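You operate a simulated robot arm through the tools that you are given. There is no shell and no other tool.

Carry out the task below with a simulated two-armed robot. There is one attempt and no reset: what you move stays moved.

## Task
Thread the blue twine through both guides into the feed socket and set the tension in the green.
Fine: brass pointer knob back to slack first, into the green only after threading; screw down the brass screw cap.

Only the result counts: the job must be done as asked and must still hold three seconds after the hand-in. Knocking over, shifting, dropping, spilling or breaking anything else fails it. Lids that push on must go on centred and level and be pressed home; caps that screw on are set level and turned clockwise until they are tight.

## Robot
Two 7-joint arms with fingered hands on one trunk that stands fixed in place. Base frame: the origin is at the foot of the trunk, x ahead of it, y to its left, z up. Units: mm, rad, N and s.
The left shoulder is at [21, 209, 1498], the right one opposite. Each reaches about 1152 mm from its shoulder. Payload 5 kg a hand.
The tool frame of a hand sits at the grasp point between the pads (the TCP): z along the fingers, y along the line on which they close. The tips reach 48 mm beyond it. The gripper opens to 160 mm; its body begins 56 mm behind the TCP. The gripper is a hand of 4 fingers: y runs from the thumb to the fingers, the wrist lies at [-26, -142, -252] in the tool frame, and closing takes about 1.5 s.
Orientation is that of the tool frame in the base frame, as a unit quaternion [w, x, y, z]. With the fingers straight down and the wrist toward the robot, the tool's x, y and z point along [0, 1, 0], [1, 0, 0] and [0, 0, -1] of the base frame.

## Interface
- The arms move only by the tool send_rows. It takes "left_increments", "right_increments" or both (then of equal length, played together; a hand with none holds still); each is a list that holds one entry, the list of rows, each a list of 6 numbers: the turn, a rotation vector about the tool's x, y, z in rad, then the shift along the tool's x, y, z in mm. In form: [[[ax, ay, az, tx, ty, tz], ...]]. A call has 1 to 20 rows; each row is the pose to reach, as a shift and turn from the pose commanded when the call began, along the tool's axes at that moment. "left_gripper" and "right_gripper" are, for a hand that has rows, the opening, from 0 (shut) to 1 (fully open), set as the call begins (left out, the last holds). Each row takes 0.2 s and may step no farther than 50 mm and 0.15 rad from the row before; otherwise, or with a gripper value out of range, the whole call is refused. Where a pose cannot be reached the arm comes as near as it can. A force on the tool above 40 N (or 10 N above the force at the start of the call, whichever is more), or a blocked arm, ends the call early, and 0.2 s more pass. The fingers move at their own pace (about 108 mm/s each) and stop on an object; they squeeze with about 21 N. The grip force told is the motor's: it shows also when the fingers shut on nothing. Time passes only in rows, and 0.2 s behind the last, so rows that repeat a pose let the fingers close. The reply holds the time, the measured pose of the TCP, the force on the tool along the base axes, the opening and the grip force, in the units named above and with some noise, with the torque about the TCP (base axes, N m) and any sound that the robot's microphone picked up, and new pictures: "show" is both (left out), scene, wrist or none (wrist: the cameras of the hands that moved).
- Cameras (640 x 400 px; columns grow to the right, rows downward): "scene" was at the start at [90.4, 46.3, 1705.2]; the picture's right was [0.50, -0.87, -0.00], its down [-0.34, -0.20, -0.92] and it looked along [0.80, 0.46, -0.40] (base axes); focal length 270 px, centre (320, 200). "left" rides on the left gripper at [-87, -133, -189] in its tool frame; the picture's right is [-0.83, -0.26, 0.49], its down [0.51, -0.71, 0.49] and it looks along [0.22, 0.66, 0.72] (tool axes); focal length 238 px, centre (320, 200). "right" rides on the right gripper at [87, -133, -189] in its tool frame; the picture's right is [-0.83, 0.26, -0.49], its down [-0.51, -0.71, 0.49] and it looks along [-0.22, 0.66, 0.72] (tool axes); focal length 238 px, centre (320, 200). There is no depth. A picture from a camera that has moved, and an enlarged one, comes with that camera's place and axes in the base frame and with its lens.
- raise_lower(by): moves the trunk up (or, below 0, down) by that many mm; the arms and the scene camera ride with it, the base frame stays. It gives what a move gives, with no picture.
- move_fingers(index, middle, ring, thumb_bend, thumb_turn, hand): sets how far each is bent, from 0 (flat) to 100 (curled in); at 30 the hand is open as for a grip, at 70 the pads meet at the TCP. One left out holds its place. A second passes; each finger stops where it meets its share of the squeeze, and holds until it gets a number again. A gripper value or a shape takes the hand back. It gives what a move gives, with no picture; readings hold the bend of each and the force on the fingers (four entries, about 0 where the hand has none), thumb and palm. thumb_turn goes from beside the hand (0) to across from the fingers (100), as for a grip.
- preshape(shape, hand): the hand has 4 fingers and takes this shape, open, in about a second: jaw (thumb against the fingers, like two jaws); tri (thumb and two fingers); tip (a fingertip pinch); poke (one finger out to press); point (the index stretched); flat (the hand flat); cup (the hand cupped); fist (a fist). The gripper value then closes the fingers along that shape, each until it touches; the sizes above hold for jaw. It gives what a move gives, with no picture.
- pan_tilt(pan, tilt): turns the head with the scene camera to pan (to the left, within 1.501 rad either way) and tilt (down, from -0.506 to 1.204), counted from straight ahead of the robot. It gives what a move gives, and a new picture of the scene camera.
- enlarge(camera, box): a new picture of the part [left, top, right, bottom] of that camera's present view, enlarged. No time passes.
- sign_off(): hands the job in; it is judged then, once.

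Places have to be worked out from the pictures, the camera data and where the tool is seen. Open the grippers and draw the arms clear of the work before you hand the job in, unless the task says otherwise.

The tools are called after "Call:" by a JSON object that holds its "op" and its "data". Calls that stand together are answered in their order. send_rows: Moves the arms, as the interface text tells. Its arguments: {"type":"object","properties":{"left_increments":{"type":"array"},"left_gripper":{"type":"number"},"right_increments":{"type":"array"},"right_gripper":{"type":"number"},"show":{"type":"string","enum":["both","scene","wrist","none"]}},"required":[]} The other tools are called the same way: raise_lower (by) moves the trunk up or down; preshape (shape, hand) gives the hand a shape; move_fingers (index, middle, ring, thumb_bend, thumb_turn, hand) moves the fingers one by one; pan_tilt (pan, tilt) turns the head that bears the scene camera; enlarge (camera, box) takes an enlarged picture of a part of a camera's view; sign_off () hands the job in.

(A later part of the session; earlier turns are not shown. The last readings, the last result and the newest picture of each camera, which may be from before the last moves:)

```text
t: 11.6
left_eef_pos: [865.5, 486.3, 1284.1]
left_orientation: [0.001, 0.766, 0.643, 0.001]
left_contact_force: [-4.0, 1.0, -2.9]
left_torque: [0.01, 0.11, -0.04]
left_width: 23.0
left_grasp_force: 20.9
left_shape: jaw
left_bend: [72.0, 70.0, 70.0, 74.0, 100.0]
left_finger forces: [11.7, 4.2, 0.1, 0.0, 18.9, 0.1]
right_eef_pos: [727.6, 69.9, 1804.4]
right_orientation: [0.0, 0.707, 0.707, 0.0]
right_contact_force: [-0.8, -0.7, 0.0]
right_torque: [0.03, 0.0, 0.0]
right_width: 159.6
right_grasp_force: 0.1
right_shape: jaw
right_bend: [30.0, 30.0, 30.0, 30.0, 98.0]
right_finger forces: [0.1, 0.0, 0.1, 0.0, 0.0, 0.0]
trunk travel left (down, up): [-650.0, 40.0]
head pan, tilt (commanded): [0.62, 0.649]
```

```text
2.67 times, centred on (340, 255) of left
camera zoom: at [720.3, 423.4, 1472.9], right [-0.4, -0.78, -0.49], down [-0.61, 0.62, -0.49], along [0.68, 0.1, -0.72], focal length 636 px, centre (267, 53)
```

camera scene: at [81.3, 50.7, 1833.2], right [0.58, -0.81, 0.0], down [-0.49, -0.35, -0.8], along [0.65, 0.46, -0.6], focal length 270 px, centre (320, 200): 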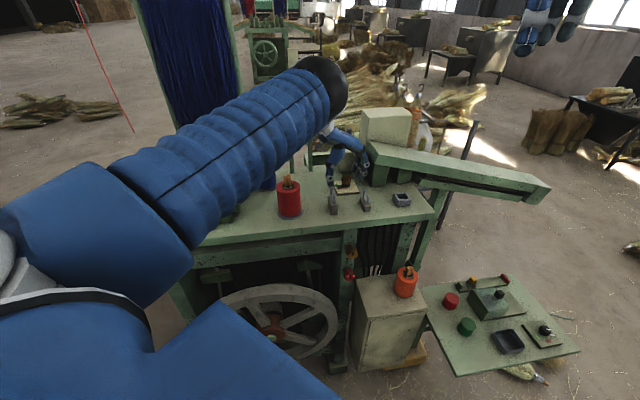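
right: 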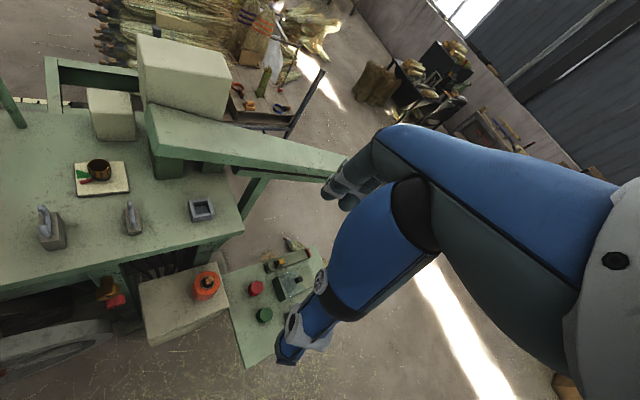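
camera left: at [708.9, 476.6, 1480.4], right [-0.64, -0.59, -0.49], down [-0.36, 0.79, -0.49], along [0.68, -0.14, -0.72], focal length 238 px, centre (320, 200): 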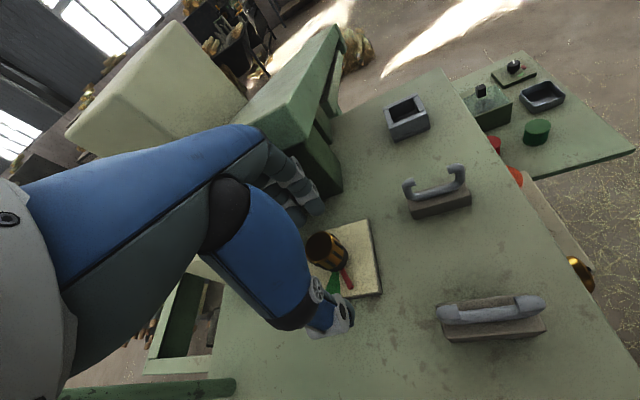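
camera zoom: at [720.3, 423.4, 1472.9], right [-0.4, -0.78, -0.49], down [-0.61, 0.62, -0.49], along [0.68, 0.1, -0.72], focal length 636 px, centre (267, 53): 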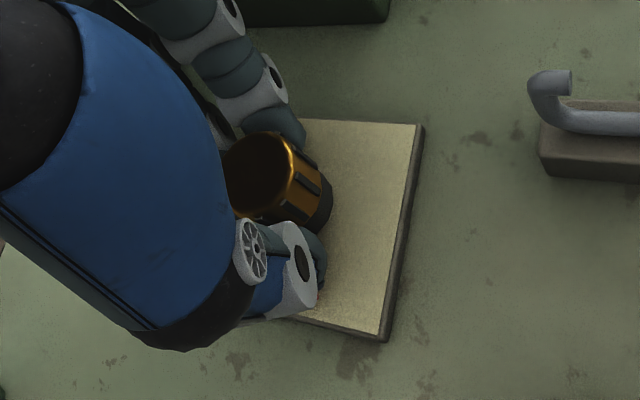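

The knob is gripped (index 12 N, thumb 19 N). I turn counter-clockwise by about 20° and check whether the pointer follows and what the torque says.

Call:
{"op": "send_rows", "data": {"left_increments": [[[0, 0, -0.06, 0, 0, 0], [0, 0, -0.12, 0, 0, 0], [0, 0, -0.18, 0, 0, 0], [0, 0, -0.24, 0, 0, 0], [0, 0, -0.3, 0, 0, 0], [0, 0, -0.36, 0, 0, 0], [0, 0, -0.36, 0, 0, 0]]], "show": "none"}}

Call:
{"op": "enlarge", "data": {"camera": "scene", "box": [320, 150, 390, 210]}}

Call:
{"op": "enlarge", "data": {"camera": "left", "box": [260, 180, 420, 330]}}

```text
t: 13.2
left_eef_pos: [864.8, 485.9, 1284.5]
left_orientation: [0.001, 0.638, 0.77, 0.0]
left_contact_force: [-10.8, 0.2, -7.6]
left_torque: [-0.01, 0.41, -0.05]
left_width: 22.4
left_grasp_force: 21.2
left_shape: jaw
left_bend: [72.0, 70.0, 70.0, 74.0, 100.0]
left_finger forces: [9.8, 5.3, 0.0, 0.0, 22.5, 0.0]
right_eef_pos: [728.9, 70.0, 1803.9]
right_orientation: [0.0, 0.707, 0.708, 0.0]
right_contact_force: [-0.3, 0.0, -0.3]
right_torque: [-0.04, 0.01, 0.02]
right_width: 159.6
right_grasp_force: 0.1
right_shape: jaw
right_bend: [30.0, 30.0, 30.0, 30.0, 98.0]
right_finger forces: [0.0, 0.0, 0.0, 0.0, 0.1, 0.1]
trunk travel left (down, up): [-650.0, 40.0]
head pan, tilt (commanded): [0.62, 0.649]
```

```text
6.67 times, centred on (355, 180) of scene
camera zoom: at [80.0, 51.5, 1833.3], right [0.58, -0.81, 0.0], down [-0.49, -0.35, -0.8], along [0.65, 0.46, -0.6], focal length 1798 px, centre (87, 333)
```

zoom: 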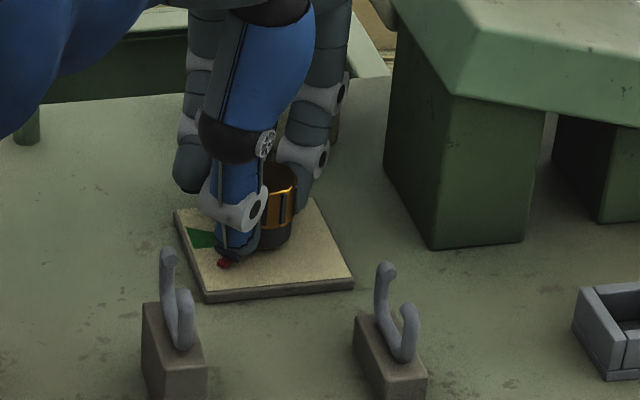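

```text
2.67 times, centred on (340, 255) of left
camera zoom: at [751.5, 376.5, 1473.2], right [-0.1, -0.87, -0.49], down [-0.79, 0.37, -0.49], along [0.6, 0.34, -0.72], focal length 636 px, centre (267, 53)
```

zoom: 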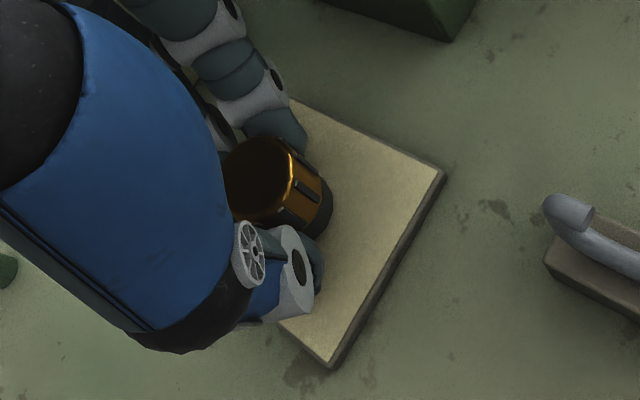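

The pointer follows the knob counter-clockwise. I keep turning another 20° while watching forces.

Call:
{"op": "send_rows", "data": {"left_increments": [[[0, 0, -0.06, 0, 0, 0], [0, 0, -0.12, 0, 0, 0], [0, 0, -0.18, 0, 0, 0], [0, 0, -0.24, 0, 0, 0], [0, 0, -0.3, 0, 0, 0], [0, 0, -0.36, 0, 0, 0], [0, 0, -0.36, 0, 0, 0]]], "show": "none"}}

Call:
{"op": "enlarge", "data": {"camera": "scene", "box": [320, 150, 390, 210]}}

Call:
{"op": "enlarge", "data": {"camera": "left", "box": [260, 180, 420, 330]}}

```text
t: 14.8
left_eef_pos: [865.8, 486.1, 1285.7]
left_orientation: [0.001, 0.49, 0.872, 0.0]
left_contact_force: [-16.4, 1.0, -7.8]
left_torque: [-0.03, 0.62, -0.1]
left_width: 22.3
left_grasp_force: 20.9
left_shape: jaw
left_bend: [73.0, 70.0, 70.0, 73.0, 100.0]
left_finger forces: [7.9, 8.1, 0.0, 0.1, 23.8, 0.0]
right_eef_pos: [727.0, 70.2, 1804.2]
right_orientation: [0.0, 0.706, 0.708, -0.001]
right_contact_force: [-0.2, -0.6, 0.3]
right_torque: [-0.02, -0.01, 0.0]
right_width: 159.8
right_grasp_force: 0.0
right_shape: jaw
right_bend: [30.0, 30.0, 30.0, 30.0, 98.0]
right_finger forces: [0.1, 0.1, 0.1, 0.1, 0.0, 0.0]
trunk travel left (down, up): [-650.0, 40.0]
head pan, tilt (commanded): [0.62, 0.649]
```

```text
6.67 times, centred on (355, 180) of scene
camera zoom: at [79.2, 51.7, 1833.3], right [0.58, -0.81, 0.0], down [-0.49, -0.35, -0.8], along [0.65, 0.46, -0.6], focal length 1798 px, centre (87, 333)
```

zoom: 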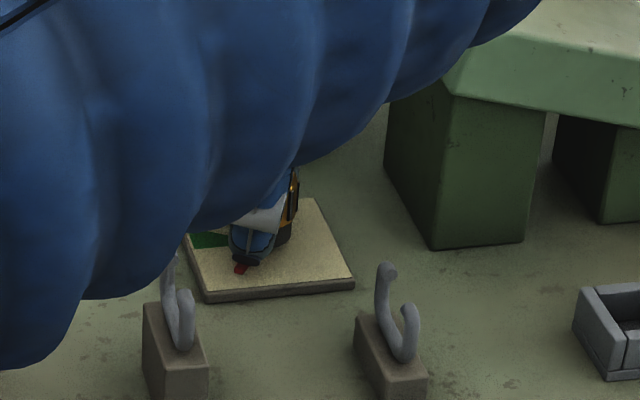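

```text
2.67 times, centred on (340, 255) of left
camera zoom: at [797.2, 343.7, 1473.3], right [0.21, -0.85, -0.49], down [-0.87, 0.06, -0.49], along [0.45, 0.53, -0.72], focal length 636 px, centre (267, 53)
```

zoom: 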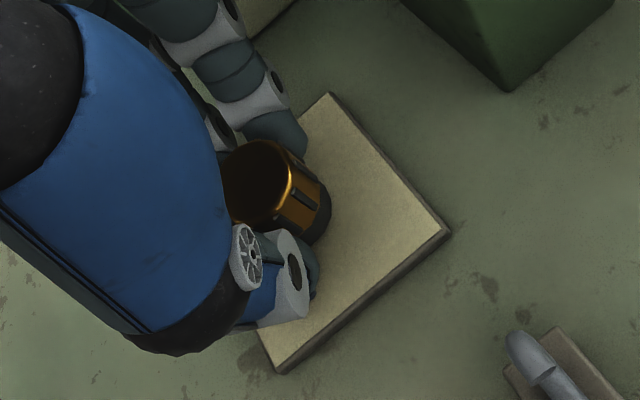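

Pointer is now near 196°, with the side force growing to 16 N because of a small axis offset. I relieve by shifting 3 mm and turn another 15°.

Call:
{"op": "send_rows", "data": {"left_increments": [[[0, 0, -0.05, 0.8, -1.3, 0], [0, 0, -0.1, 1.5, -2.6, 0], [0, 0, -0.15, 1.5, -2.6, 0], [0, 0, -0.2, 1.5, -2.6, 0], [0, 0, -0.26, 1.5, -2.6, 0], [0, 0, -0.26, 1.5, -2.6, 0]]], "show": "scene"}}

Call:
{"op": "enlarge", "data": {"camera": "left", "box": [260, 180, 420, 330]}}

Call:
{"op": "enlarge", "data": {"camera": "right", "box": [40, 150, 200, 290]}}

```text
t: 16.2
left_eef_pos: [839.4, 502.8, 1284.2]
left_orientation: [0.005, 0.377, 0.926, 0.002]
left_contact_force: [0.4, 6.1, -1.0]
left_torque: [-0.14, -0.23, 0.04]
left_width: 19.3
left_grasp_force: 20.5
left_shape: jaw
left_bend: [73.0, 71.0, 70.0, 80.0, 100.0]
left_finger forces: [3.7, 0.0, 0.0, 0.0, 0.2, 0.0]
left hand out of reach, approached as far as the arm can: row 4, 5, 6
right_eef_pos: [727.8, 72.1, 1804.2]
right_orientation: [0.0, 0.706, 0.708, -0.001]
right_contact_force: [1.1, -0.1, 0.2]
right_torque: [-0.04, -0.03, 0.02]
right_width: 159.4
right_grasp_force: 0.0
right_shape: jaw
right_bend: [30.0, 30.0, 30.0, 30.0, 98.0]
right_finger forces: [0.0, 0.0, 0.0, 0.0, 0.1, 0.1]
trunk travel left (down, up): [-650.0, 40.0]
head pan, tilt (commanded): [0.62, 0.649]
camera scene: at [80.9, 50.9, 1833.3], right [0.58, -0.81, 0.0], down [-0.49, -0.35, -0.8], along [0.65, 0.46, -0.61], focal length 270 px, centre (320, 200)
```

scene: 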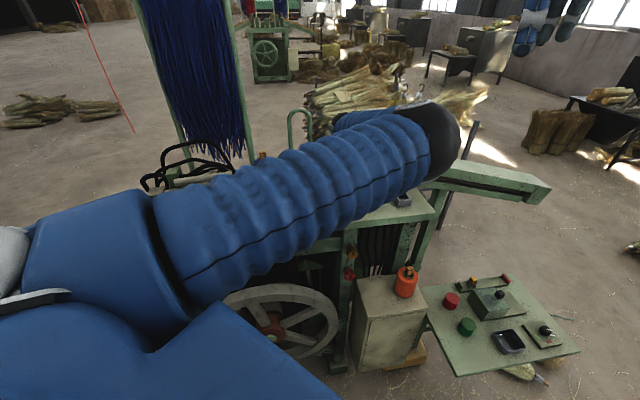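

```text
2.67 times, centred on (340, 255) of left
camera zoom: at [809.0, 348.5, 1471.9], right [0.42, -0.77, -0.48], down [-0.85, -0.16, -0.5], along [0.31, 0.62, -0.72], focal length 636 px, centre (267, 53)
```

zoom: 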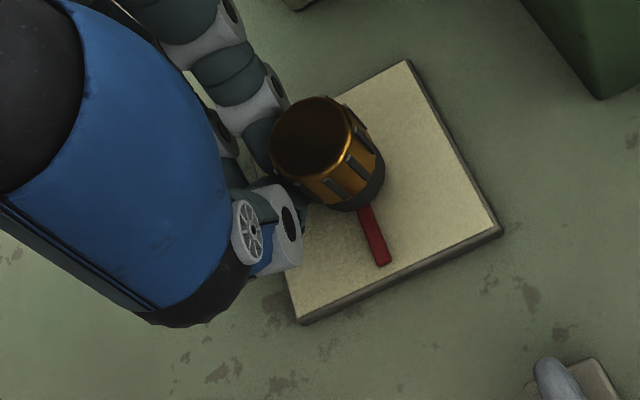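

```text
2.86 times, centred on (120, 220) of right
camera zoom: at [594.4, 158.5, 1992.7], right [0.26, -0.83, 0.49], down [-0.71, -0.51, -0.49], along [0.66, -0.22, -0.72], focal length 681 px, centre (891, 143)
```

zoom: 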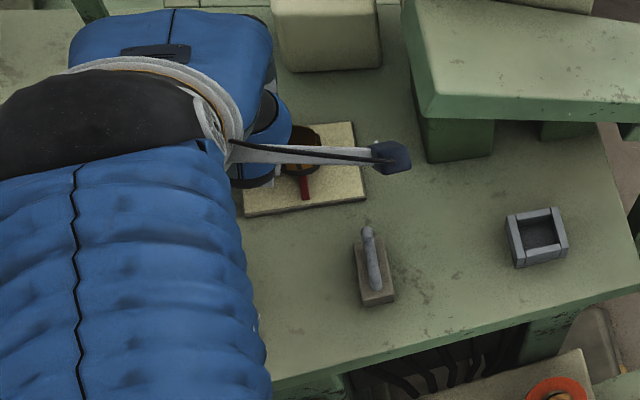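

The arm ran out of reach and the hand slid off the knob toward (839,503), but the pointer now shows about 221°. I lift straight up off the knob, then turn the wrist back and reopen.

Call:
{"op": "send_rows", "data": {"left_increments": [[[0, 0, 0, 0, 0, -15], [0, 0, 0, 0, 0, -35], [0, 0, 0, 0, 0, -60], [0, 0, 0, 0, 0, -90], [0, 0, 0.13, 0, 0, -120], [0, 0, 0.26, 0, 0, -120], [0, 0, 0.39, 0, 0, -120], [0, 0, 0.52, 0, 0, -120], [0, 0, 0.65, 0, 0, -120], [0, 0, 0.78, 0, 0, -120]]], "show": "both"}}

Call:
{"op": "enlarge", "data": {"camera": "scene", "box": [320, 150, 420, 220]}}

Call:
{"op": "enlarge", "data": {"camera": "left", "box": [300, 180, 460, 330]}}

```text
t: 18.4
left_eef_pos: [843.8, 496.8, 1401.6]
left_orientation: [0.0, 0.698, 0.716, 0.0]
left_contact_force: [-0.6, 0.3, -0.7]
left_torque: [0.02, 0.02, -0.02]
left_width: 18.9
left_grasp_force: 20.8
left_shape: jaw
left_bend: [73.0, 71.0, 70.0, 80.0, 100.0]
left_finger forces: [0.0, 0.1, 0.0, 0.0, 0.0, 0.1]
left hand out of reach, approached as far as the arm can: row 1, 2, 3, 4
right_eef_pos: [729.1, 71.0, 1803.1]
right_orientation: [0.001, 0.706, 0.708, -0.001]
right_contact_force: [0.4, 0.5, -0.5]
right_torque: [-0.11, 0.01, -0.01]
right_width: 159.4
right_grasp_force: 0.1
right_shape: jaw
right_bend: [30.0, 30.0, 30.0, 30.0, 98.0]
right_finger forces: [0.0, 0.0, 0.0, 0.0, 0.1, 0.1]
trunk travel left (down, up): [-650.0, 40.0]
head pan, tilt (commanded): [0.62, 0.649]
camera scene: at [81.2, 52.3, 1833.2], right [0.58, -0.81, 0.0], down [-0.49, -0.35, -0.8], along [0.65, 0.46, -0.61], focal length 270 px, centre (320, 200)
camera left: at [714.2, 406.8, 1591.2], right [-0.24, -0.84, -0.49], down [-0.72, 0.49, -0.49], along [0.65, 0.23, -0.72], focal length 238 px, centre (320, 200)
```

scene: 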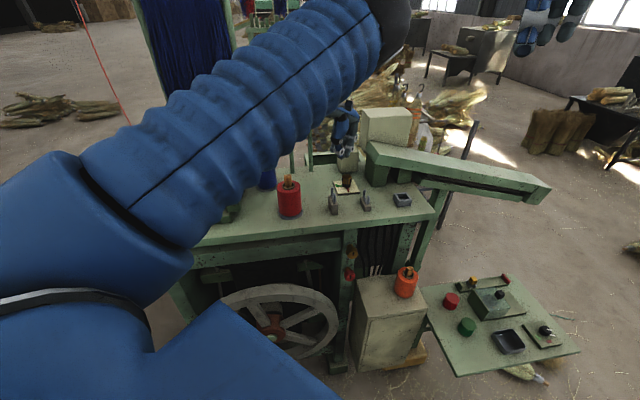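
left: 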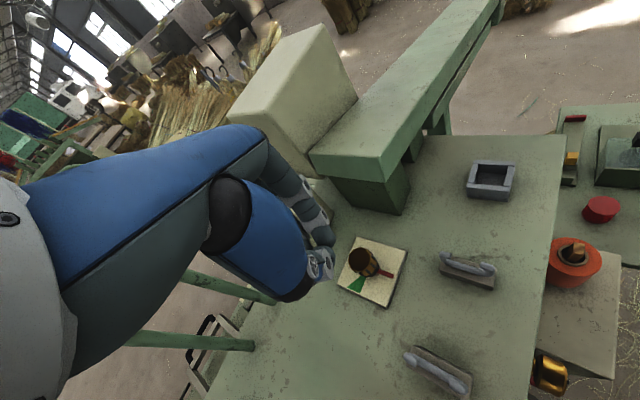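

```text
5.71 times, centred on (370, 185) of scene
camera zoom: at [81.2, 52.3, 1833.2], right [0.58, -0.81, 0.0], down [-0.49, -0.35, -0.8], along [0.65, 0.46, -0.61], focal length 1541 px, centre (34, 286)
```

zoom: 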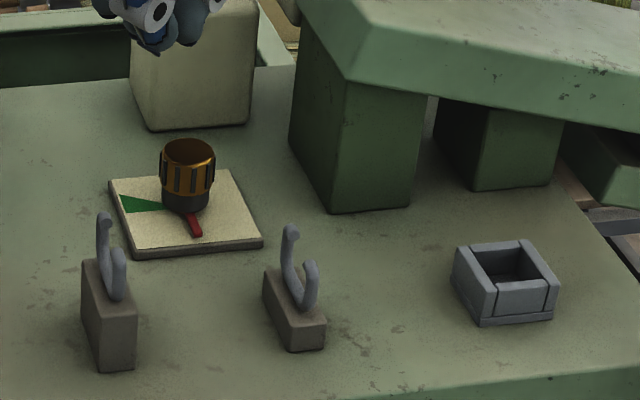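

```text
2.67 times, centred on (380, 255) of left
camera zoom: at [714.2, 406.8, 1591.2], right [-0.24, -0.84, -0.49], down [-0.72, 0.49, -0.49], along [0.65, 0.23, -0.72], focal length 636 px, centre (160, 53)
```

zoom: 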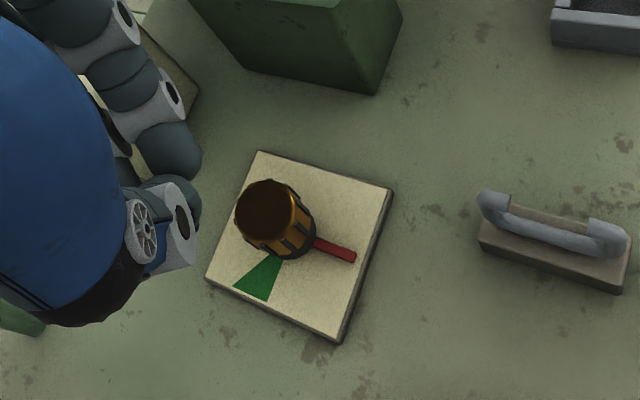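

The pointer now reads about 226°, pointing straight at the front edge of the plate, which could be the slack stop. I regrasp at a −20° yaw to test whether it turns any further counter-clockwise.

Call:
{"op": "send_rows", "data": {"left_increments": [[[0, 0, 0.1, -5, 8, 0], [0, 0, 0.2, -10, 16, 0], [0, 0, 0.3, -13.4, 22.4, 0], [0, 0, 0.375, -13.4, 22.4, 0], [0, 0, 0.375, -13.4, 22.4, 0], [0, 0, 0.375, -13.4, 22.4, 30], [0, 0, 0.375, -13.4, 22.4, 60], [0, 0, 0.375, -13.4, 22.4, 90], [0, 0, 0.375, -13.4, 22.4, 108], [0, 0, 0.375, -13.4, 22.4, 117], [0, 0, 0.375, -13.4, 22.4, 117]]], "left_gripper": 0.6, "show": "none"}}

Call:
{"op": "enlarge", "data": {"camera": "scene", "box": [320, 150, 420, 220]}}

Call:
{"op": "enlarge", "data": {"camera": "left", "box": [260, 180, 420, 330]}}

```text
t: 20.8
left_eef_pos: [866.6, 482.9, 1286.8]
left_orientation: [0.0, 0.819, 0.573, 0.0]
left_contact_force: [-0.7, 0.1, 0.2]
left_torque: [0.01, 0.0, 0.0]
left_width: 95.7
left_grasp_force: 0.1
left_shape: jaw
left_bend: [73.0, 41.0, 38.0, 65.0, 100.0]
left_finger forces: [0.0, 0.0, 0.0, 0.0, 0.0, 0.1]
right_eef_pos: [728.1, 68.7, 1803.4]
right_orientation: [0.001, 0.707, 0.707, 0.0]
right_contact_force: [0.1, -0.2, 1.0]
right_torque: [0.01, 0.01, -0.02]
right_width: 159.6
right_grasp_force: 0.1
right_shape: jaw
right_bend: [30.0, 30.0, 30.0, 30.0, 98.0]
right_finger forces: [0.0, 0.0, 0.0, 0.1, 0.0, 0.0]
trunk travel left (down, up): [-650.0, 40.0]
head pan, tilt (commanded): [0.62, 0.649]
```

```text
5.71 times, centred on (370, 185) of scene
camera zoom: at [80.6, 50.7, 1833.3], right [0.58, -0.81, 0.0], down [-0.49, -0.35, -0.8], along [0.65, 0.46, -0.6], focal length 1541 px, centre (34, 286)
```

zoom: 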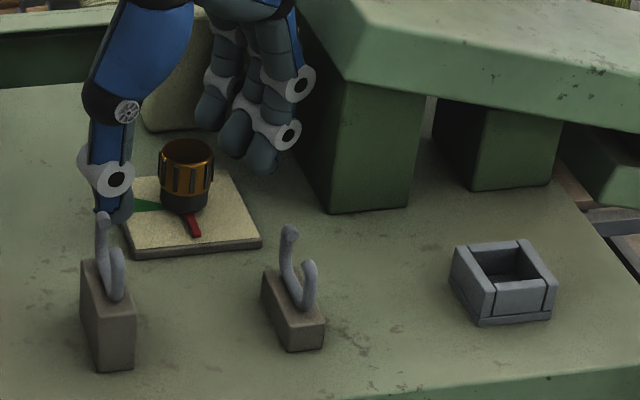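

```text
2.67 times, centred on (340, 255) of left
camera zoom: at [712.9, 446.8, 1474.5], right [-0.53, -0.7, -0.49], down [-0.49, 0.72, -0.49], along [0.69, -0.02, -0.72], focal length 636 px, centre (267, 53)
```

zoom: 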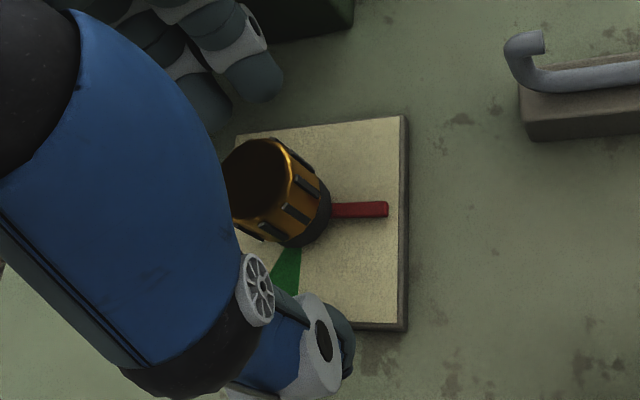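

Pointer is perpendicular to the plate's front edge. I close on the knob again.

Call:
{"op": "send_rows", "data": {"left_increments": [[[0, 0, 0, 0, 0, 0.5], [0, 0, 0, 0, 0, 0.5], [0, 0, 0, 0, 0, 0.5], [0, 0, 0, 0, 0, 0.5], [0, 0, 0, 0, 0, 0.5], [0, 0, 0, 0, 0, 0.5], [0, 0, 0, 0, 0, 0.5]]], "left_gripper": 0.0, "show": "none"}}

Call:
{"op": "enlarge", "data": {"camera": "left", "box": [260, 180, 420, 330]}}

```text
t: 22.4
left_eef_pos: [867.2, 484.4, 1285.7]
left_orientation: [0.0, 0.819, 0.573, 0.0]
left_contact_force: [-2.2, 1.6, -1.8]
left_torque: [0.0, 0.04, 0.0]
left_width: 24.6
left_grasp_force: 20.7
left_shape: jaw
left_bend: [72.0, 69.0, 70.0, 74.0, 100.0]
left_finger forces: [11.1, 4.1, 0.0, 0.1, 18.2, 0.0]
right_eef_pos: [728.6, 69.9, 1801.9]
right_orientation: [0.0, 0.707, 0.708, 0.0]
right_contact_force: [-0.2, 0.4, -0.4]
right_torque: [0.02, 0.03, 0.01]
right_width: 159.5
right_grasp_force: 0.0
right_shape: jaw
right_bend: [30.0, 30.0, 30.0, 30.0, 98.0]
right_finger forces: [0.0, 0.0, 0.0, 0.1, 0.0, 0.0]
trunk travel left (down, up): [-650.0, 40.0]
head pan, tilt (commanded): [0.62, 0.649]
```

```text
2.67 times, centred on (340, 255) of left
camera zoom: at [712.8, 447.1, 1474.3], right [-0.53, -0.7, -0.49], down [-0.49, 0.72, -0.49], along [0.69, -0.02, -0.72], focal length 636 px, centre (267, 53)
```

zoom: 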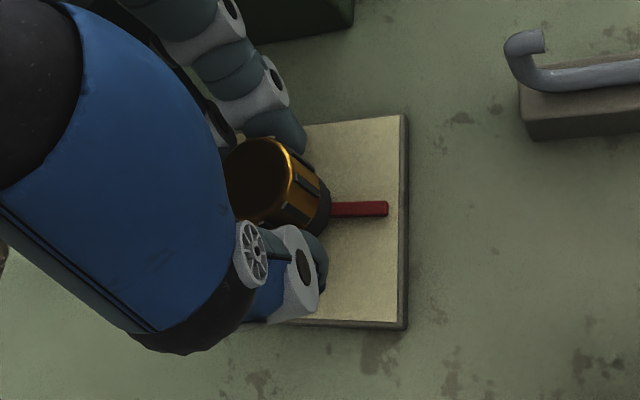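

Good grip with the pointer clearly visible. I turn counter-clockwise by 0.24 rad to test for a stop.

Call:
{"op": "send_rows", "data": {"left_increments": [[[0, 0, -0.05, 0, 0, 0], [0, 0, -0.1, 0, 0, 0], [0, 0, -0.15, 0, 0, 0], [0, 0, -0.2, 0, 0, 0], [0, 0, -0.24, 0, 0, 0], [0, 0, -0.24, 0, 0, 0]]], "show": "none"}}

Call:
{"op": "enlarge", "data": {"camera": "left", "box": [260, 180, 420, 330]}}

Call:
{"op": "enlarge", "data": {"camera": "scene", "box": [320, 150, 420, 220]}}

```text
t: 23.8
left_eef_pos: [867.6, 481.9, 1286.4]
left_orientation: [0.0, 0.744, 0.668, 0.0]
left_contact_force: [-3.8, -0.9, -6.0]
left_torque: [-0.1, 0.03, -0.3]
left_width: 23.5
left_grasp_force: 20.8
left_shape: jaw
left_bend: [72.0, 69.0, 70.0, 74.0, 100.0]
left_finger forces: [12.2, 7.0, 0.0, 0.0, 20.3, 0.1]
right_eef_pos: [729.3, 68.7, 1803.7]
right_orientation: [0.0, 0.707, 0.707, 0.0]
right_contact_force: [-0.6, -0.3, -0.2]
right_torque: [0.01, -0.04, -0.01]
right_width: 159.5
right_grasp_force: 0.1
right_shape: jaw
right_bend: [30.0, 30.0, 30.0, 30.0, 98.0]
right_finger forces: [0.0, 0.0, 0.0, 0.0, 0.0, 0.1]
trunk travel left (down, up): [-650.0, 40.0]
head pan, tilt (commanded): [0.62, 0.649]
```

```text
2.67 times, centred on (340, 255) of left
camera zoom: at [726.0, 410.3, 1474.5], right [-0.35, -0.8, -0.49], down [-0.65, 0.58, -0.49], along [0.68, 0.15, -0.72], focal length 636 px, centre (267, 53)
```

zoom: 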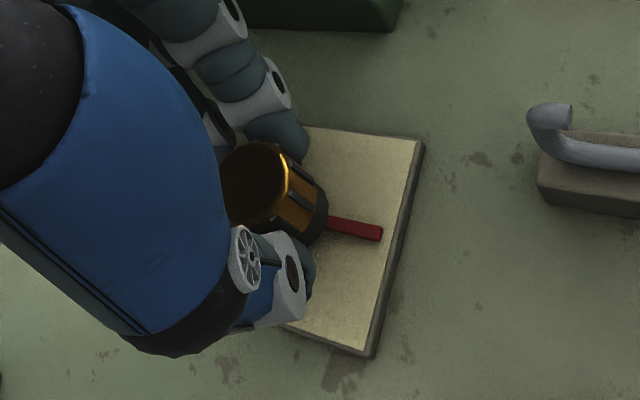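

```text
5.71 times, centred on (370, 185) of scene
camera zoom: at [81.1, 51.0, 1833.2], right [0.58, -0.81, 0.0], down [-0.49, -0.35, -0.8], along [0.65, 0.46, -0.61], focal length 1541 px, centre (34, 286)
```

zoom: 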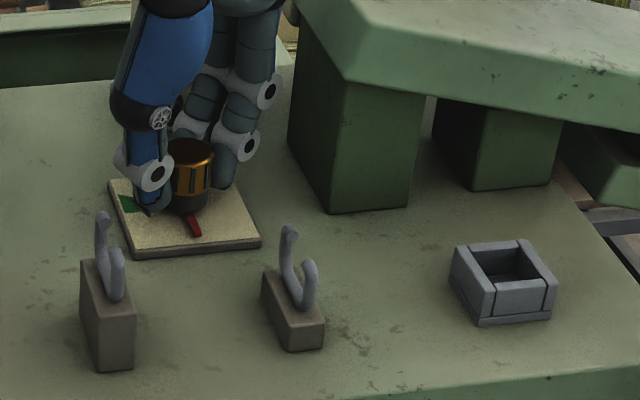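

The pointer did not move and the axial torque rose to 0.3 Nm: this is the end stop, so the knob is at slack. I open the hand and lift away.

Call:
{"op": "send_rows", "data": {"left_increments": [[[0, 0, 0, 0, 0, 0], [0, 0, 0, 0, 0, 0], [0, 0, 0, 0, 0, 0], [0, 0, 0, 0, 0, -20], [0, 0, 0, 0, 0, -50], [0, 0, 0, 0, 0, -90], [0, 0, 0, 0, 0, -130], [0, 0, 0, 0, 0, -170], [0, 0, 0, 0, 0, -210]]], "left_gripper": 0.65, "show": "none"}}

Call:
{"op": "enlarge", "data": {"camera": "left", "box": [330, 220, 450, 320]}}

Call:
{"op": "enlarge", "data": {"camera": "scene", "box": [320, 150, 420, 220]}}

Call:
{"op": "enlarge", "data": {"camera": "scene", "box": [0, 0, 640, 400]}}

```text
t: 25.8
left_eef_pos: [864.2, 481.5, 1497.6]
left_orientation: [0.0, 0.745, 0.668, 0.0]
left_contact_force: [-0.5, 0.1, -2.0]
left_torque: [0.0, -0.11, 0.01]
left_width: 103.6
left_grasp_force: 0.0
left_shape: jaw
left_bend: [73.0, 39.0, 36.0, 62.0, 100.0]
left_finger forces: [0.0, 0.1, 0.0, 0.0, 0.1, 0.1]
right_eef_pos: [727.4, 69.3, 1803.6]
right_orientation: [0.0, 0.707, 0.707, -0.001]
right_contact_force: [-0.8, -0.8, -0.1]
right_torque: [-0.02, -0.11, 0.0]
right_width: 159.4
right_grasp_force: 0.0
right_shape: jaw
right_bend: [30.0, 30.0, 30.0, 30.0, 98.0]
right_finger forces: [0.0, 0.0, 0.0, 0.1, 0.0, 0.0]
trunk travel left (down, up): [-650.0, 40.0]
head pan, tilt (commanded): [0.62, 0.649]
```

```text
4.00 times, centred on (390, 270) of left
camera zoom: at [724.0, 410.0, 1685.5], right [-0.35, -0.8, -0.49], down [-0.65, 0.58, -0.49], along [0.68, 0.15, -0.72], focal length 953 px, centre (40, -80)
```

zoom: 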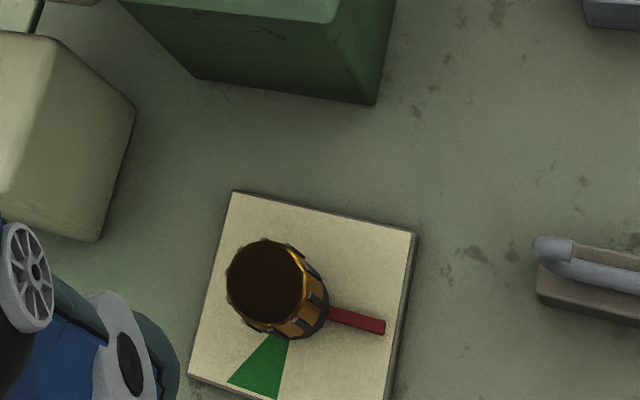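

```text
5.71 times, centred on (370, 185) of scene
camera zoom: at [79.5, 50.0, 1833.4], right [0.58, -0.81, 0.0], down [-0.49, -0.35, -0.8], along [0.65, 0.46, -0.6], focal length 1541 px, centre (34, 286)
```

zoom: 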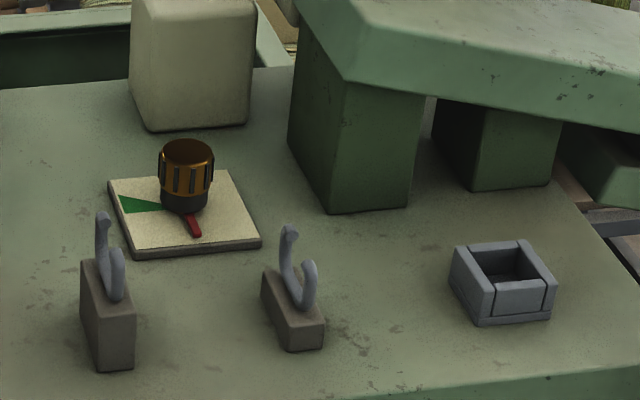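

```text
1.00 times, centred on (320, 200) of scene (not enlarged: the box is as wide or as high as the picture)
camera zoom: at [79.5, 50.0, 1833.4], right [0.58, -0.81, 0.0], down [-0.49, -0.35, -0.8], along [0.65, 0.46, -0.6], focal length 270 px, centre (320, 200)
```

zoom: 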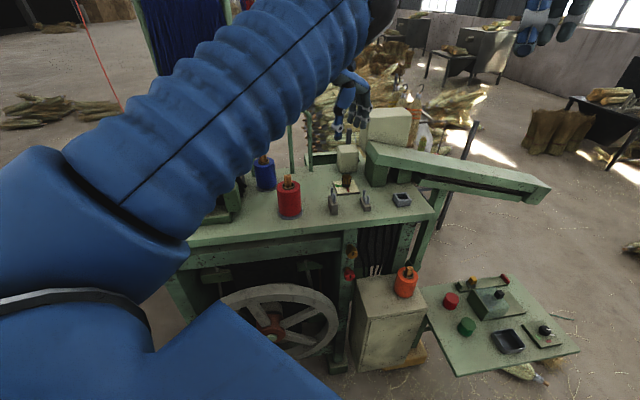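

Slack is set and nothing else moved. The index bend reads 73 while other fingers are open, so I look at the left hand.

Call:
{"op": "enlarge", "data": {"camera": "left", "box": [180, 120, 380, 360]}}

Call:
{"op": "enlarge", "data": {"camera": "scene", "box": [310, 40, 410, 160]}}

```text
1.67 times, centred on (280, 240) of left
camera zoom: at [724.0, 410.0, 1685.5], right [-0.35, -0.8, -0.49], down [-0.65, 0.58, -0.49], along [0.68, 0.15, -0.72], focal length 397 px, centre (387, 133)
```

zoom: 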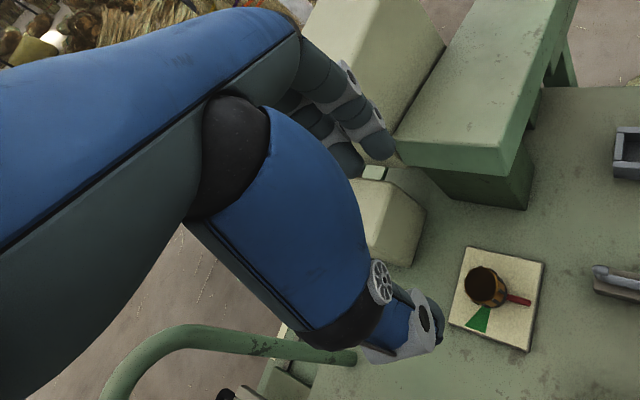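

```text
3.33 times, centred on (360, 100) of scene
camera zoom: at [79.5, 50.0, 1833.4], right [0.58, -0.81, 0.0], down [-0.49, -0.35, -0.8], along [0.65, 0.46, -0.6], focal length 899 px, centre (187, 533)
```

zoom: 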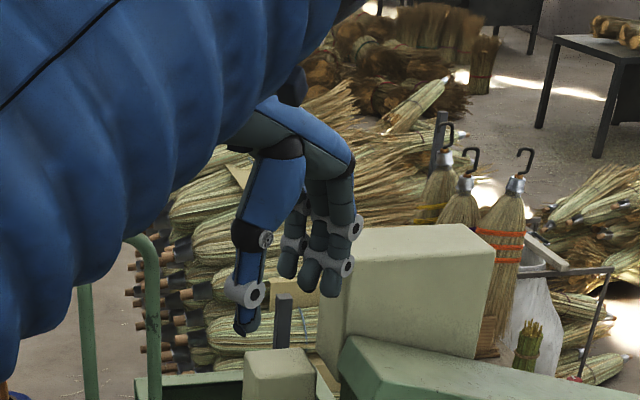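

The hand looks fine. Next the twine: I lift the left hand and carry it high over to the blue spool to look at the wooden stick closely.

Call:
{"op": "send_rows", "data": {"left_increments": [[[0, 0, 0, 0, 0, -40], [0, 0, 0, 0, 0, -80], [0, 0, 0, 0, 0, -122], [0, 0, -0.04, 30, -25, -122], [0, 0, -0.08, 60, -50, -122], [0, 0, -0.12, 90, -75, -122], [0, 0, -0.16, 121, -101, -122], [0, 0, -0.2, 151, -126, -122], [0, 0, -0.24, 182, -152, -122], [0, 0, -0.286, 212, -177, -115], [0, 0, -0.286, 242.5, -202, -105], [0, 0, -0.286, 242.5, -202, -105]]], "left_gripper": 1.0, "show": "both"}}

Call:
{"op": "enlarge", "data": {"camera": "left", "box": [280, 180, 440, 330]}}

```text
t: 28.4
left_eef_pos: [692.3, 744.3, 1601.2]
left_orientation: [-0.001, 0.642, 0.767, 0.001]
left_contact_force: [0.3, -0.3, 0.6]
left_torque: [0.06, -0.03, -0.02]
left_width: 159.9
left_grasp_force: 0.1
left_shape: jaw
left_bend: [30.0, 30.0, 30.0, 30.0, 98.0]
left_finger forces: [0.1, 0.0, 0.0, 0.1, 0.0, 0.1]
right_eef_pos: [728.8, 68.0, 1803.2]
right_orientation: [0.0, 0.707, 0.707, 0.0]
right_contact_force: [0.6, 0.1, -1.0]
right_torque: [0.09, 0.04, -0.01]
right_width: 159.4
right_grasp_force: 0.1
right_shape: jaw
right_bend: [30.0, 30.0, 30.0, 30.0, 98.0]
right_finger forces: [0.1, 0.1, 0.0, 0.1, 0.0, 0.0]
trunk travel left (down, up): [-650.0, 40.0]
head pan, tilt (commanded): [0.62, 0.649]
camera scene: at [81.3, 49.8, 1833.3], right [0.58, -0.81, 0.0], down [-0.49, -0.35, -0.8], along [0.65, 0.46, -0.6], focal length 270 px, centre (320, 200)
camera left: at [576.9, 636.2, 1788.6], right [-0.11, -0.87, -0.49], down [-0.79, 0.37, -0.49], along [0.61, 0.33, -0.72], focal length 238 px, centre (320, 200)
```

scene: 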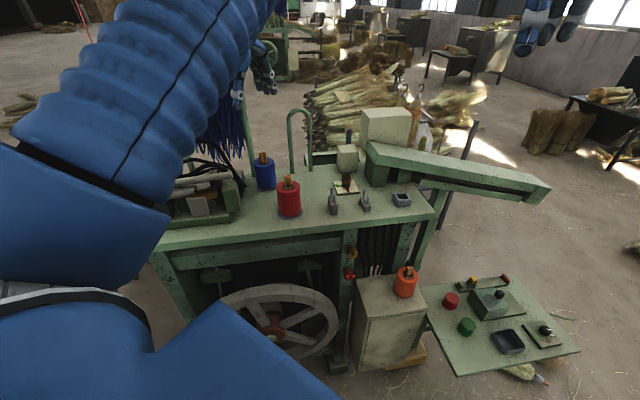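
left: 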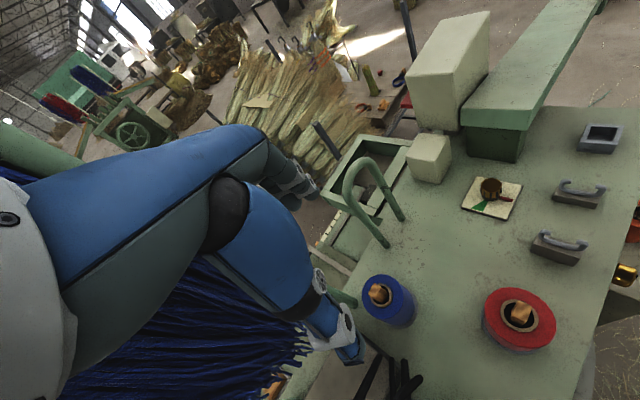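

```text
2.67 times, centred on (360, 255) of left
camera zoom: at [576.9, 636.2, 1788.6], right [-0.11, -0.87, -0.49], down [-0.79, 0.37, -0.49], along [0.61, 0.33, -0.72], focal length 636 px, centre (213, 53)
```

zoom: 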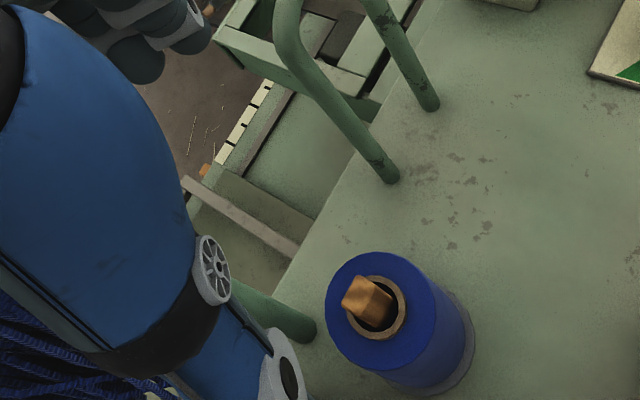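

The stick stands in the core of the blue spool; spool centre refined to about (696,752) with its top near 1329. I zoom in more on the stick from both cameras.

Call:
{"op": "enlarge", "data": {"camera": "left", "box": [350, 260, 430, 330]}}

Call:
{"op": "enlarge", "data": {"camera": "scene", "box": [240, 140, 300, 200]}}

Call:
{"op": "enlarge", "data": {"camera": "right", "box": [0, 180, 60, 260]}}

```text
5.71 times, centred on (390, 295) of left
camera zoom: at [576.9, 636.2, 1788.6], right [-0.11, -0.87, -0.49], down [-0.79, 0.37, -0.49], along [0.61, 0.33, -0.72], focal length 1362 px, centre (-80, -343)
```

zoom: 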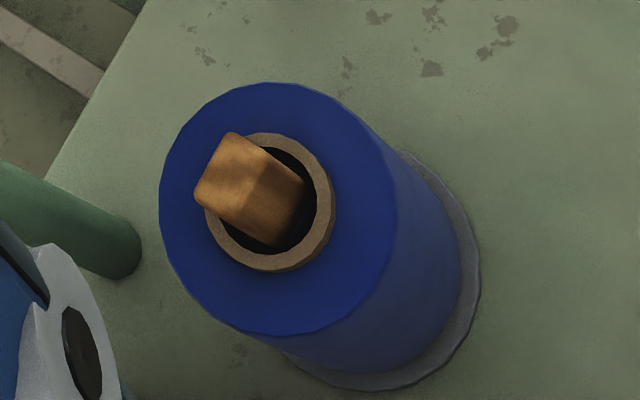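

```text
6.67 times, centred on (270, 170) of scene
camera zoom: at [81.3, 49.8, 1833.3], right [0.58, -0.81, 0.0], down [-0.49, -0.35, -0.8], along [0.65, 0.46, -0.6], focal length 1798 px, centre (653, 400)
```

zoom: 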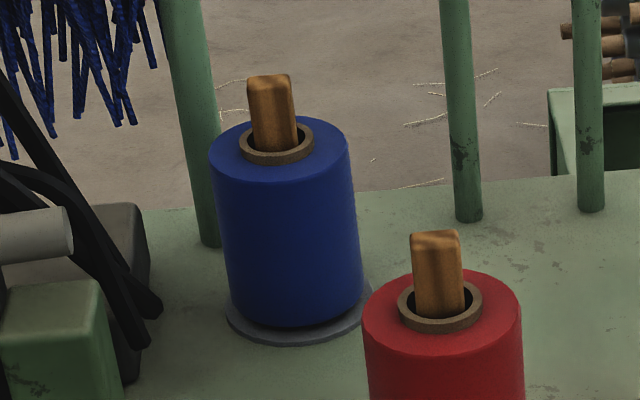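

```text
5.00 times, centred on (30, 220) of right
camera zoom: at [595.8, 155.3, 1992.5], right [0.26, -0.83, 0.49], down [-0.71, -0.51, -0.49], along [0.66, -0.22, -0.72], focal length 1192 px, centre (1770, 100)
```

zoom: 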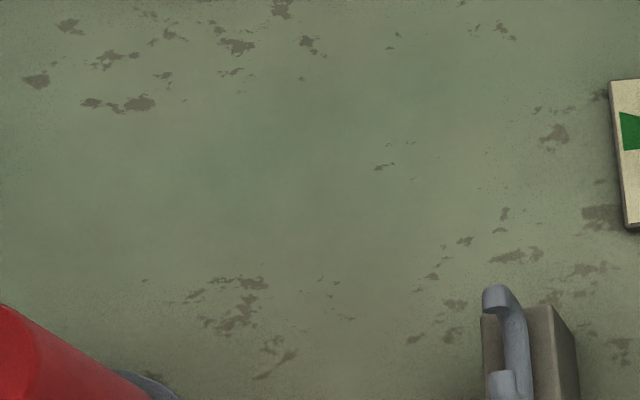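

The stick's top is about (696,750,1367), roughly 24 mm wide along the feed direction, and the rack pole stands about 106 mm to its left. I yaw the hand to 40° so it closes across the stick's flat faces, partly close, and come down to about 80 mm above it.

Call:
{"op": "send_rows", "data": {"left_increments": [[[0, 0, -0.1, 1, 1, 20], [0, 0, -0.2, 2, 2, 45], [0, 0, -0.3, 3, 3, 70], [0, 0, -0.4, 4, 4, 95], [0, 0, -0.52, 5, 4.6, 120], [0, 0, -0.52, 5, 4.6, 140], [0, 0, -0.52, 5, 4.6, 140]]], "left_gripper": 0.55, "show": "both"}}

Call:
{"op": "enlarge", "data": {"camera": "left", "box": [260, 180, 420, 330]}}

Call:
{"op": "enlarge", "data": {"camera": "scene", "box": [220, 80, 320, 200]}}

```text
t: 29.8
left_eef_pos: [704.1, 744.0, 1477.1]
left_orientation: [0.005, 0.43, 0.903, 0.001]
left_contact_force: [13.2, -37.4, 13.4]
left_torque: [2.93, 0.37, -1.98]
left_width: 88.1
left_grasp_force: 0.1
left_shape: jaw
left_bend: [74.0, 43.0, 41.0, 67.0, 100.0]
left_finger forces: [0.0, 0.1, 41.5, 0.1, 0.0, 0.1]
right_eef_pos: [729.1, 69.5, 1802.5]
right_orientation: [-0.001, 0.705, 0.709, 0.0]
right_contact_force: [-0.5, 2.4, -0.2]
right_torque: [-0.31, -0.03, -0.07]
right_width: 159.4
right_grasp_force: 0.0
right_shape: jaw
right_bend: [30.0, 30.0, 30.0, 30.0, 98.0]
right_finger forces: [0.0, 0.1, 0.1, 0.1, 0.0, 0.0]
trunk travel left (down, up): [-650.0, 40.0]
head pan, tilt (commanded): [0.62, 0.649]
stopped in row 6 (left hand): the force on the tool passed its limit at 42 N (the readings are from after the stop); the commanded pose is now the measured one
camera scene: at [82.2, 46.8, 1833.3], right [0.58, -0.81, 0.0], down [-0.49, -0.35, -0.8], along [0.65, 0.46, -0.6], focal length 270 px, centre (320, 200)
camera left: at [653.7, 592.1, 1663.8], right [0.33, -0.81, -0.48], down [-0.86, -0.05, -0.5], along [0.38, 0.58, -0.72], focal length 238 px, centre (320, 200)
```

scene: 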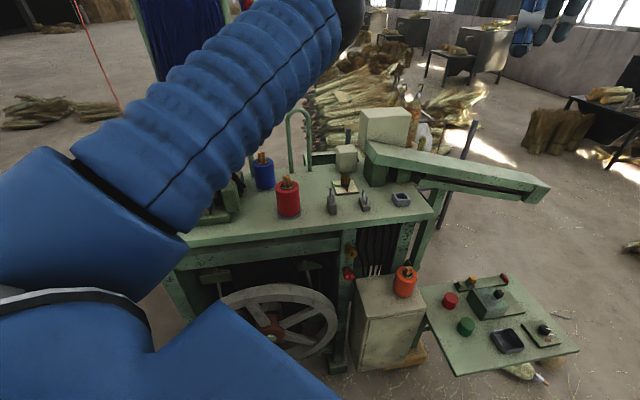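
left: 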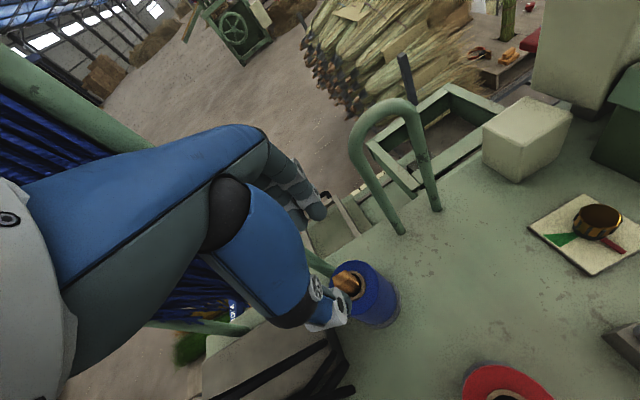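

```text
2.67 times, centred on (340, 255) of left
camera zoom: at [653.7, 592.1, 1663.8], right [0.33, -0.81, -0.48], down [-0.86, -0.05, -0.5], along [0.38, 0.58, -0.72], focal length 636 px, centre (267, 53)
```

zoom: 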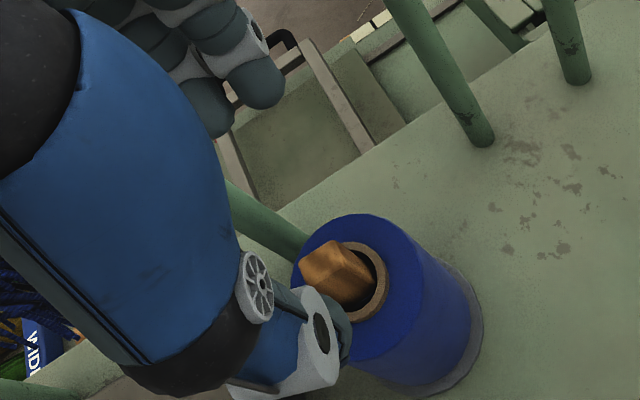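

```text
3.33 times, centred on (270, 140) of scene
camera zoom: at [82.2, 46.8, 1833.3], right [0.58, -0.81, 0.0], down [-0.49, -0.35, -0.8], along [0.65, 0.46, -0.6], focal length 899 px, centre (487, 400)
```

zoom: 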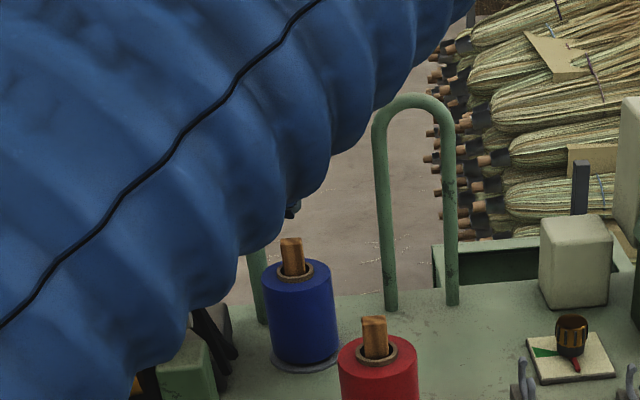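

The ring finger ran into the rack pole (42 N); the pole needs more room at this yaw. I back off up and away from the pole and turn the yaw back to about 15°.

Call:
{"op": "send_rows", "data": {"left_increments": [[[0, 0, 0, -10, -5, -8], [0, 0, 0, -20, -10, -25], [0, 0, 0.1, -20, -10, -50], [0, 0, 0.2, -20, -10, -70], [0, 0, 0.3, -20, -10, -70], [0, 0, 0.42, -20, -10, -70], [0, 0, 0.42, -20, -10, -70]]], "show": "both"}}

Call:
{"op": "enlarge", "data": {"camera": "left", "box": [180, 120, 420, 330]}}

Call:
{"op": "pan_tilt", "data": {"pan": 0.85, "tilt": 0.45}}

```text
t: 31.4
left_eef_pos: [702.1, 729.4, 1540.4]
left_orientation: [0.002, 0.604, 0.797, 0.003]
left_contact_force: [0.8, 0.6, 0.2]
left_torque: [0.0, 0.02, -0.03]
left_width: 88.5
left_grasp_force: 0.1
left_shape: jaw
left_bend: [74.0, 43.0, 40.0, 67.0, 100.0]
left_finger forces: [0.0, 0.1, 0.0, 0.0, 0.0, 0.0]
right_eef_pos: [729.7, 72.4, 1803.6]
right_orientation: [0.0, 0.706, 0.708, 0.0]
right_contact_force: [-0.3, 0.0, 0.0]
right_torque: [0.03, 0.08, -0.03]
right_width: 159.8
right_grasp_force: 0.0
right_shape: jaw
right_bend: [30.0, 30.0, 30.0, 30.0, 98.0]
right_finger forces: [0.0, 0.0, 0.0, 0.0, 0.1, 0.0]
trunk travel left (down, up): [-650.0, 40.0]
head pan, tilt (commanded): [0.62, 0.649]
camera scene: at [82.2, 51.0, 1833.2], right [0.58, -0.81, 0.0], down [-0.49, -0.35, -0.8], along [0.65, 0.46, -0.61], focal length 270 px, centre (320, 200)
camera left: at [597.6, 610.8, 1729.1], right [-0.02, -0.87, -0.49], down [-0.82, 0.3, -0.49], along [0.58, 0.39, -0.72], focal length 238 px, centre (320, 200)
```

scene: 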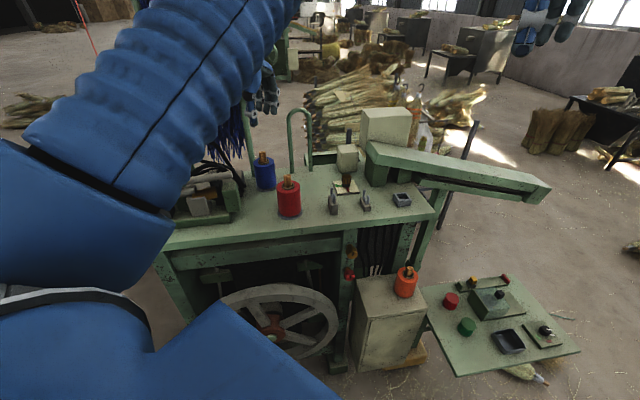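
left: 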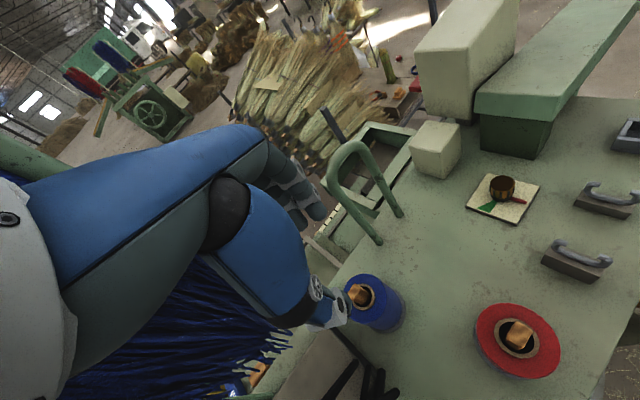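

```text
1.90 times, centred on (300, 225) of left
camera zoom: at [597.6, 610.8, 1729.1], right [-0.02, -0.87, -0.49], down [-0.82, 0.3, -0.49], along [0.58, 0.39, -0.72], focal length 454 px, centre (358, 152)
```

zoom: 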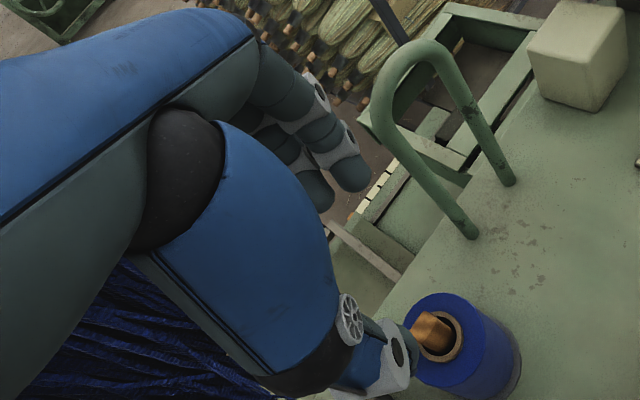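

```text
t: 32.1
left_eef_pos: [702.1, 730.1, 1542.1]
left_orientation: [0.002, 0.604, 0.797, 0.002]
left_contact_force: [0.6, 0.5, 0.4]
left_torque: [0.01, 0.04, 0.0]
left_width: 88.7
left_grasp_force: 0.0
left_shape: jaw
left_bend: [74.0, 43.0, 40.0, 67.0, 100.0]
left_finger forces: [0.1, 0.1, 0.0, 0.0, 0.1, 0.1]
right_eef_pos: [728.8, 71.5, 1802.7]
right_orientation: [-0.001, 0.706, 0.708, 0.0]
right_contact_force: [0.4, 0.2, 0.0]
right_torque: [0.02, 0.0, -0.01]
right_width: 159.7
right_grasp_force: 0.1
right_shape: jaw
right_bend: [30.0, 30.0, 30.0, 30.0, 98.0]
right_finger forces: [0.1, 0.0, 0.0, 0.1, 0.0, 0.0]
trunk travel left (down, up): [-650.0, 40.0]
head pan, tilt (commanded): [0.85, 0.45]
camera scene: at [71.6, 69.5, 1851.0], right [0.75, -0.66, 0.0], down [-0.29, -0.33, -0.9], along [0.59, 0.68, -0.44], focal length 270 px, centre (320, 200)
```

scene: 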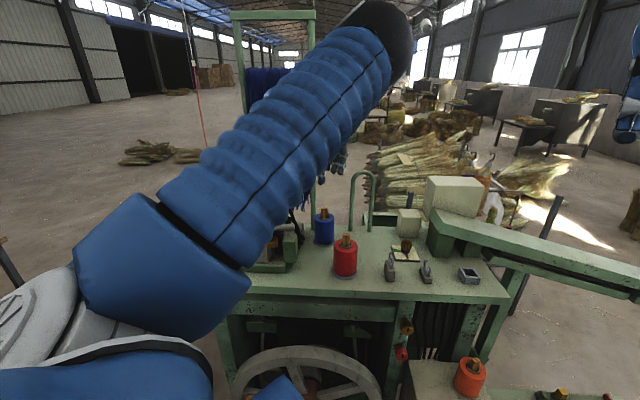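

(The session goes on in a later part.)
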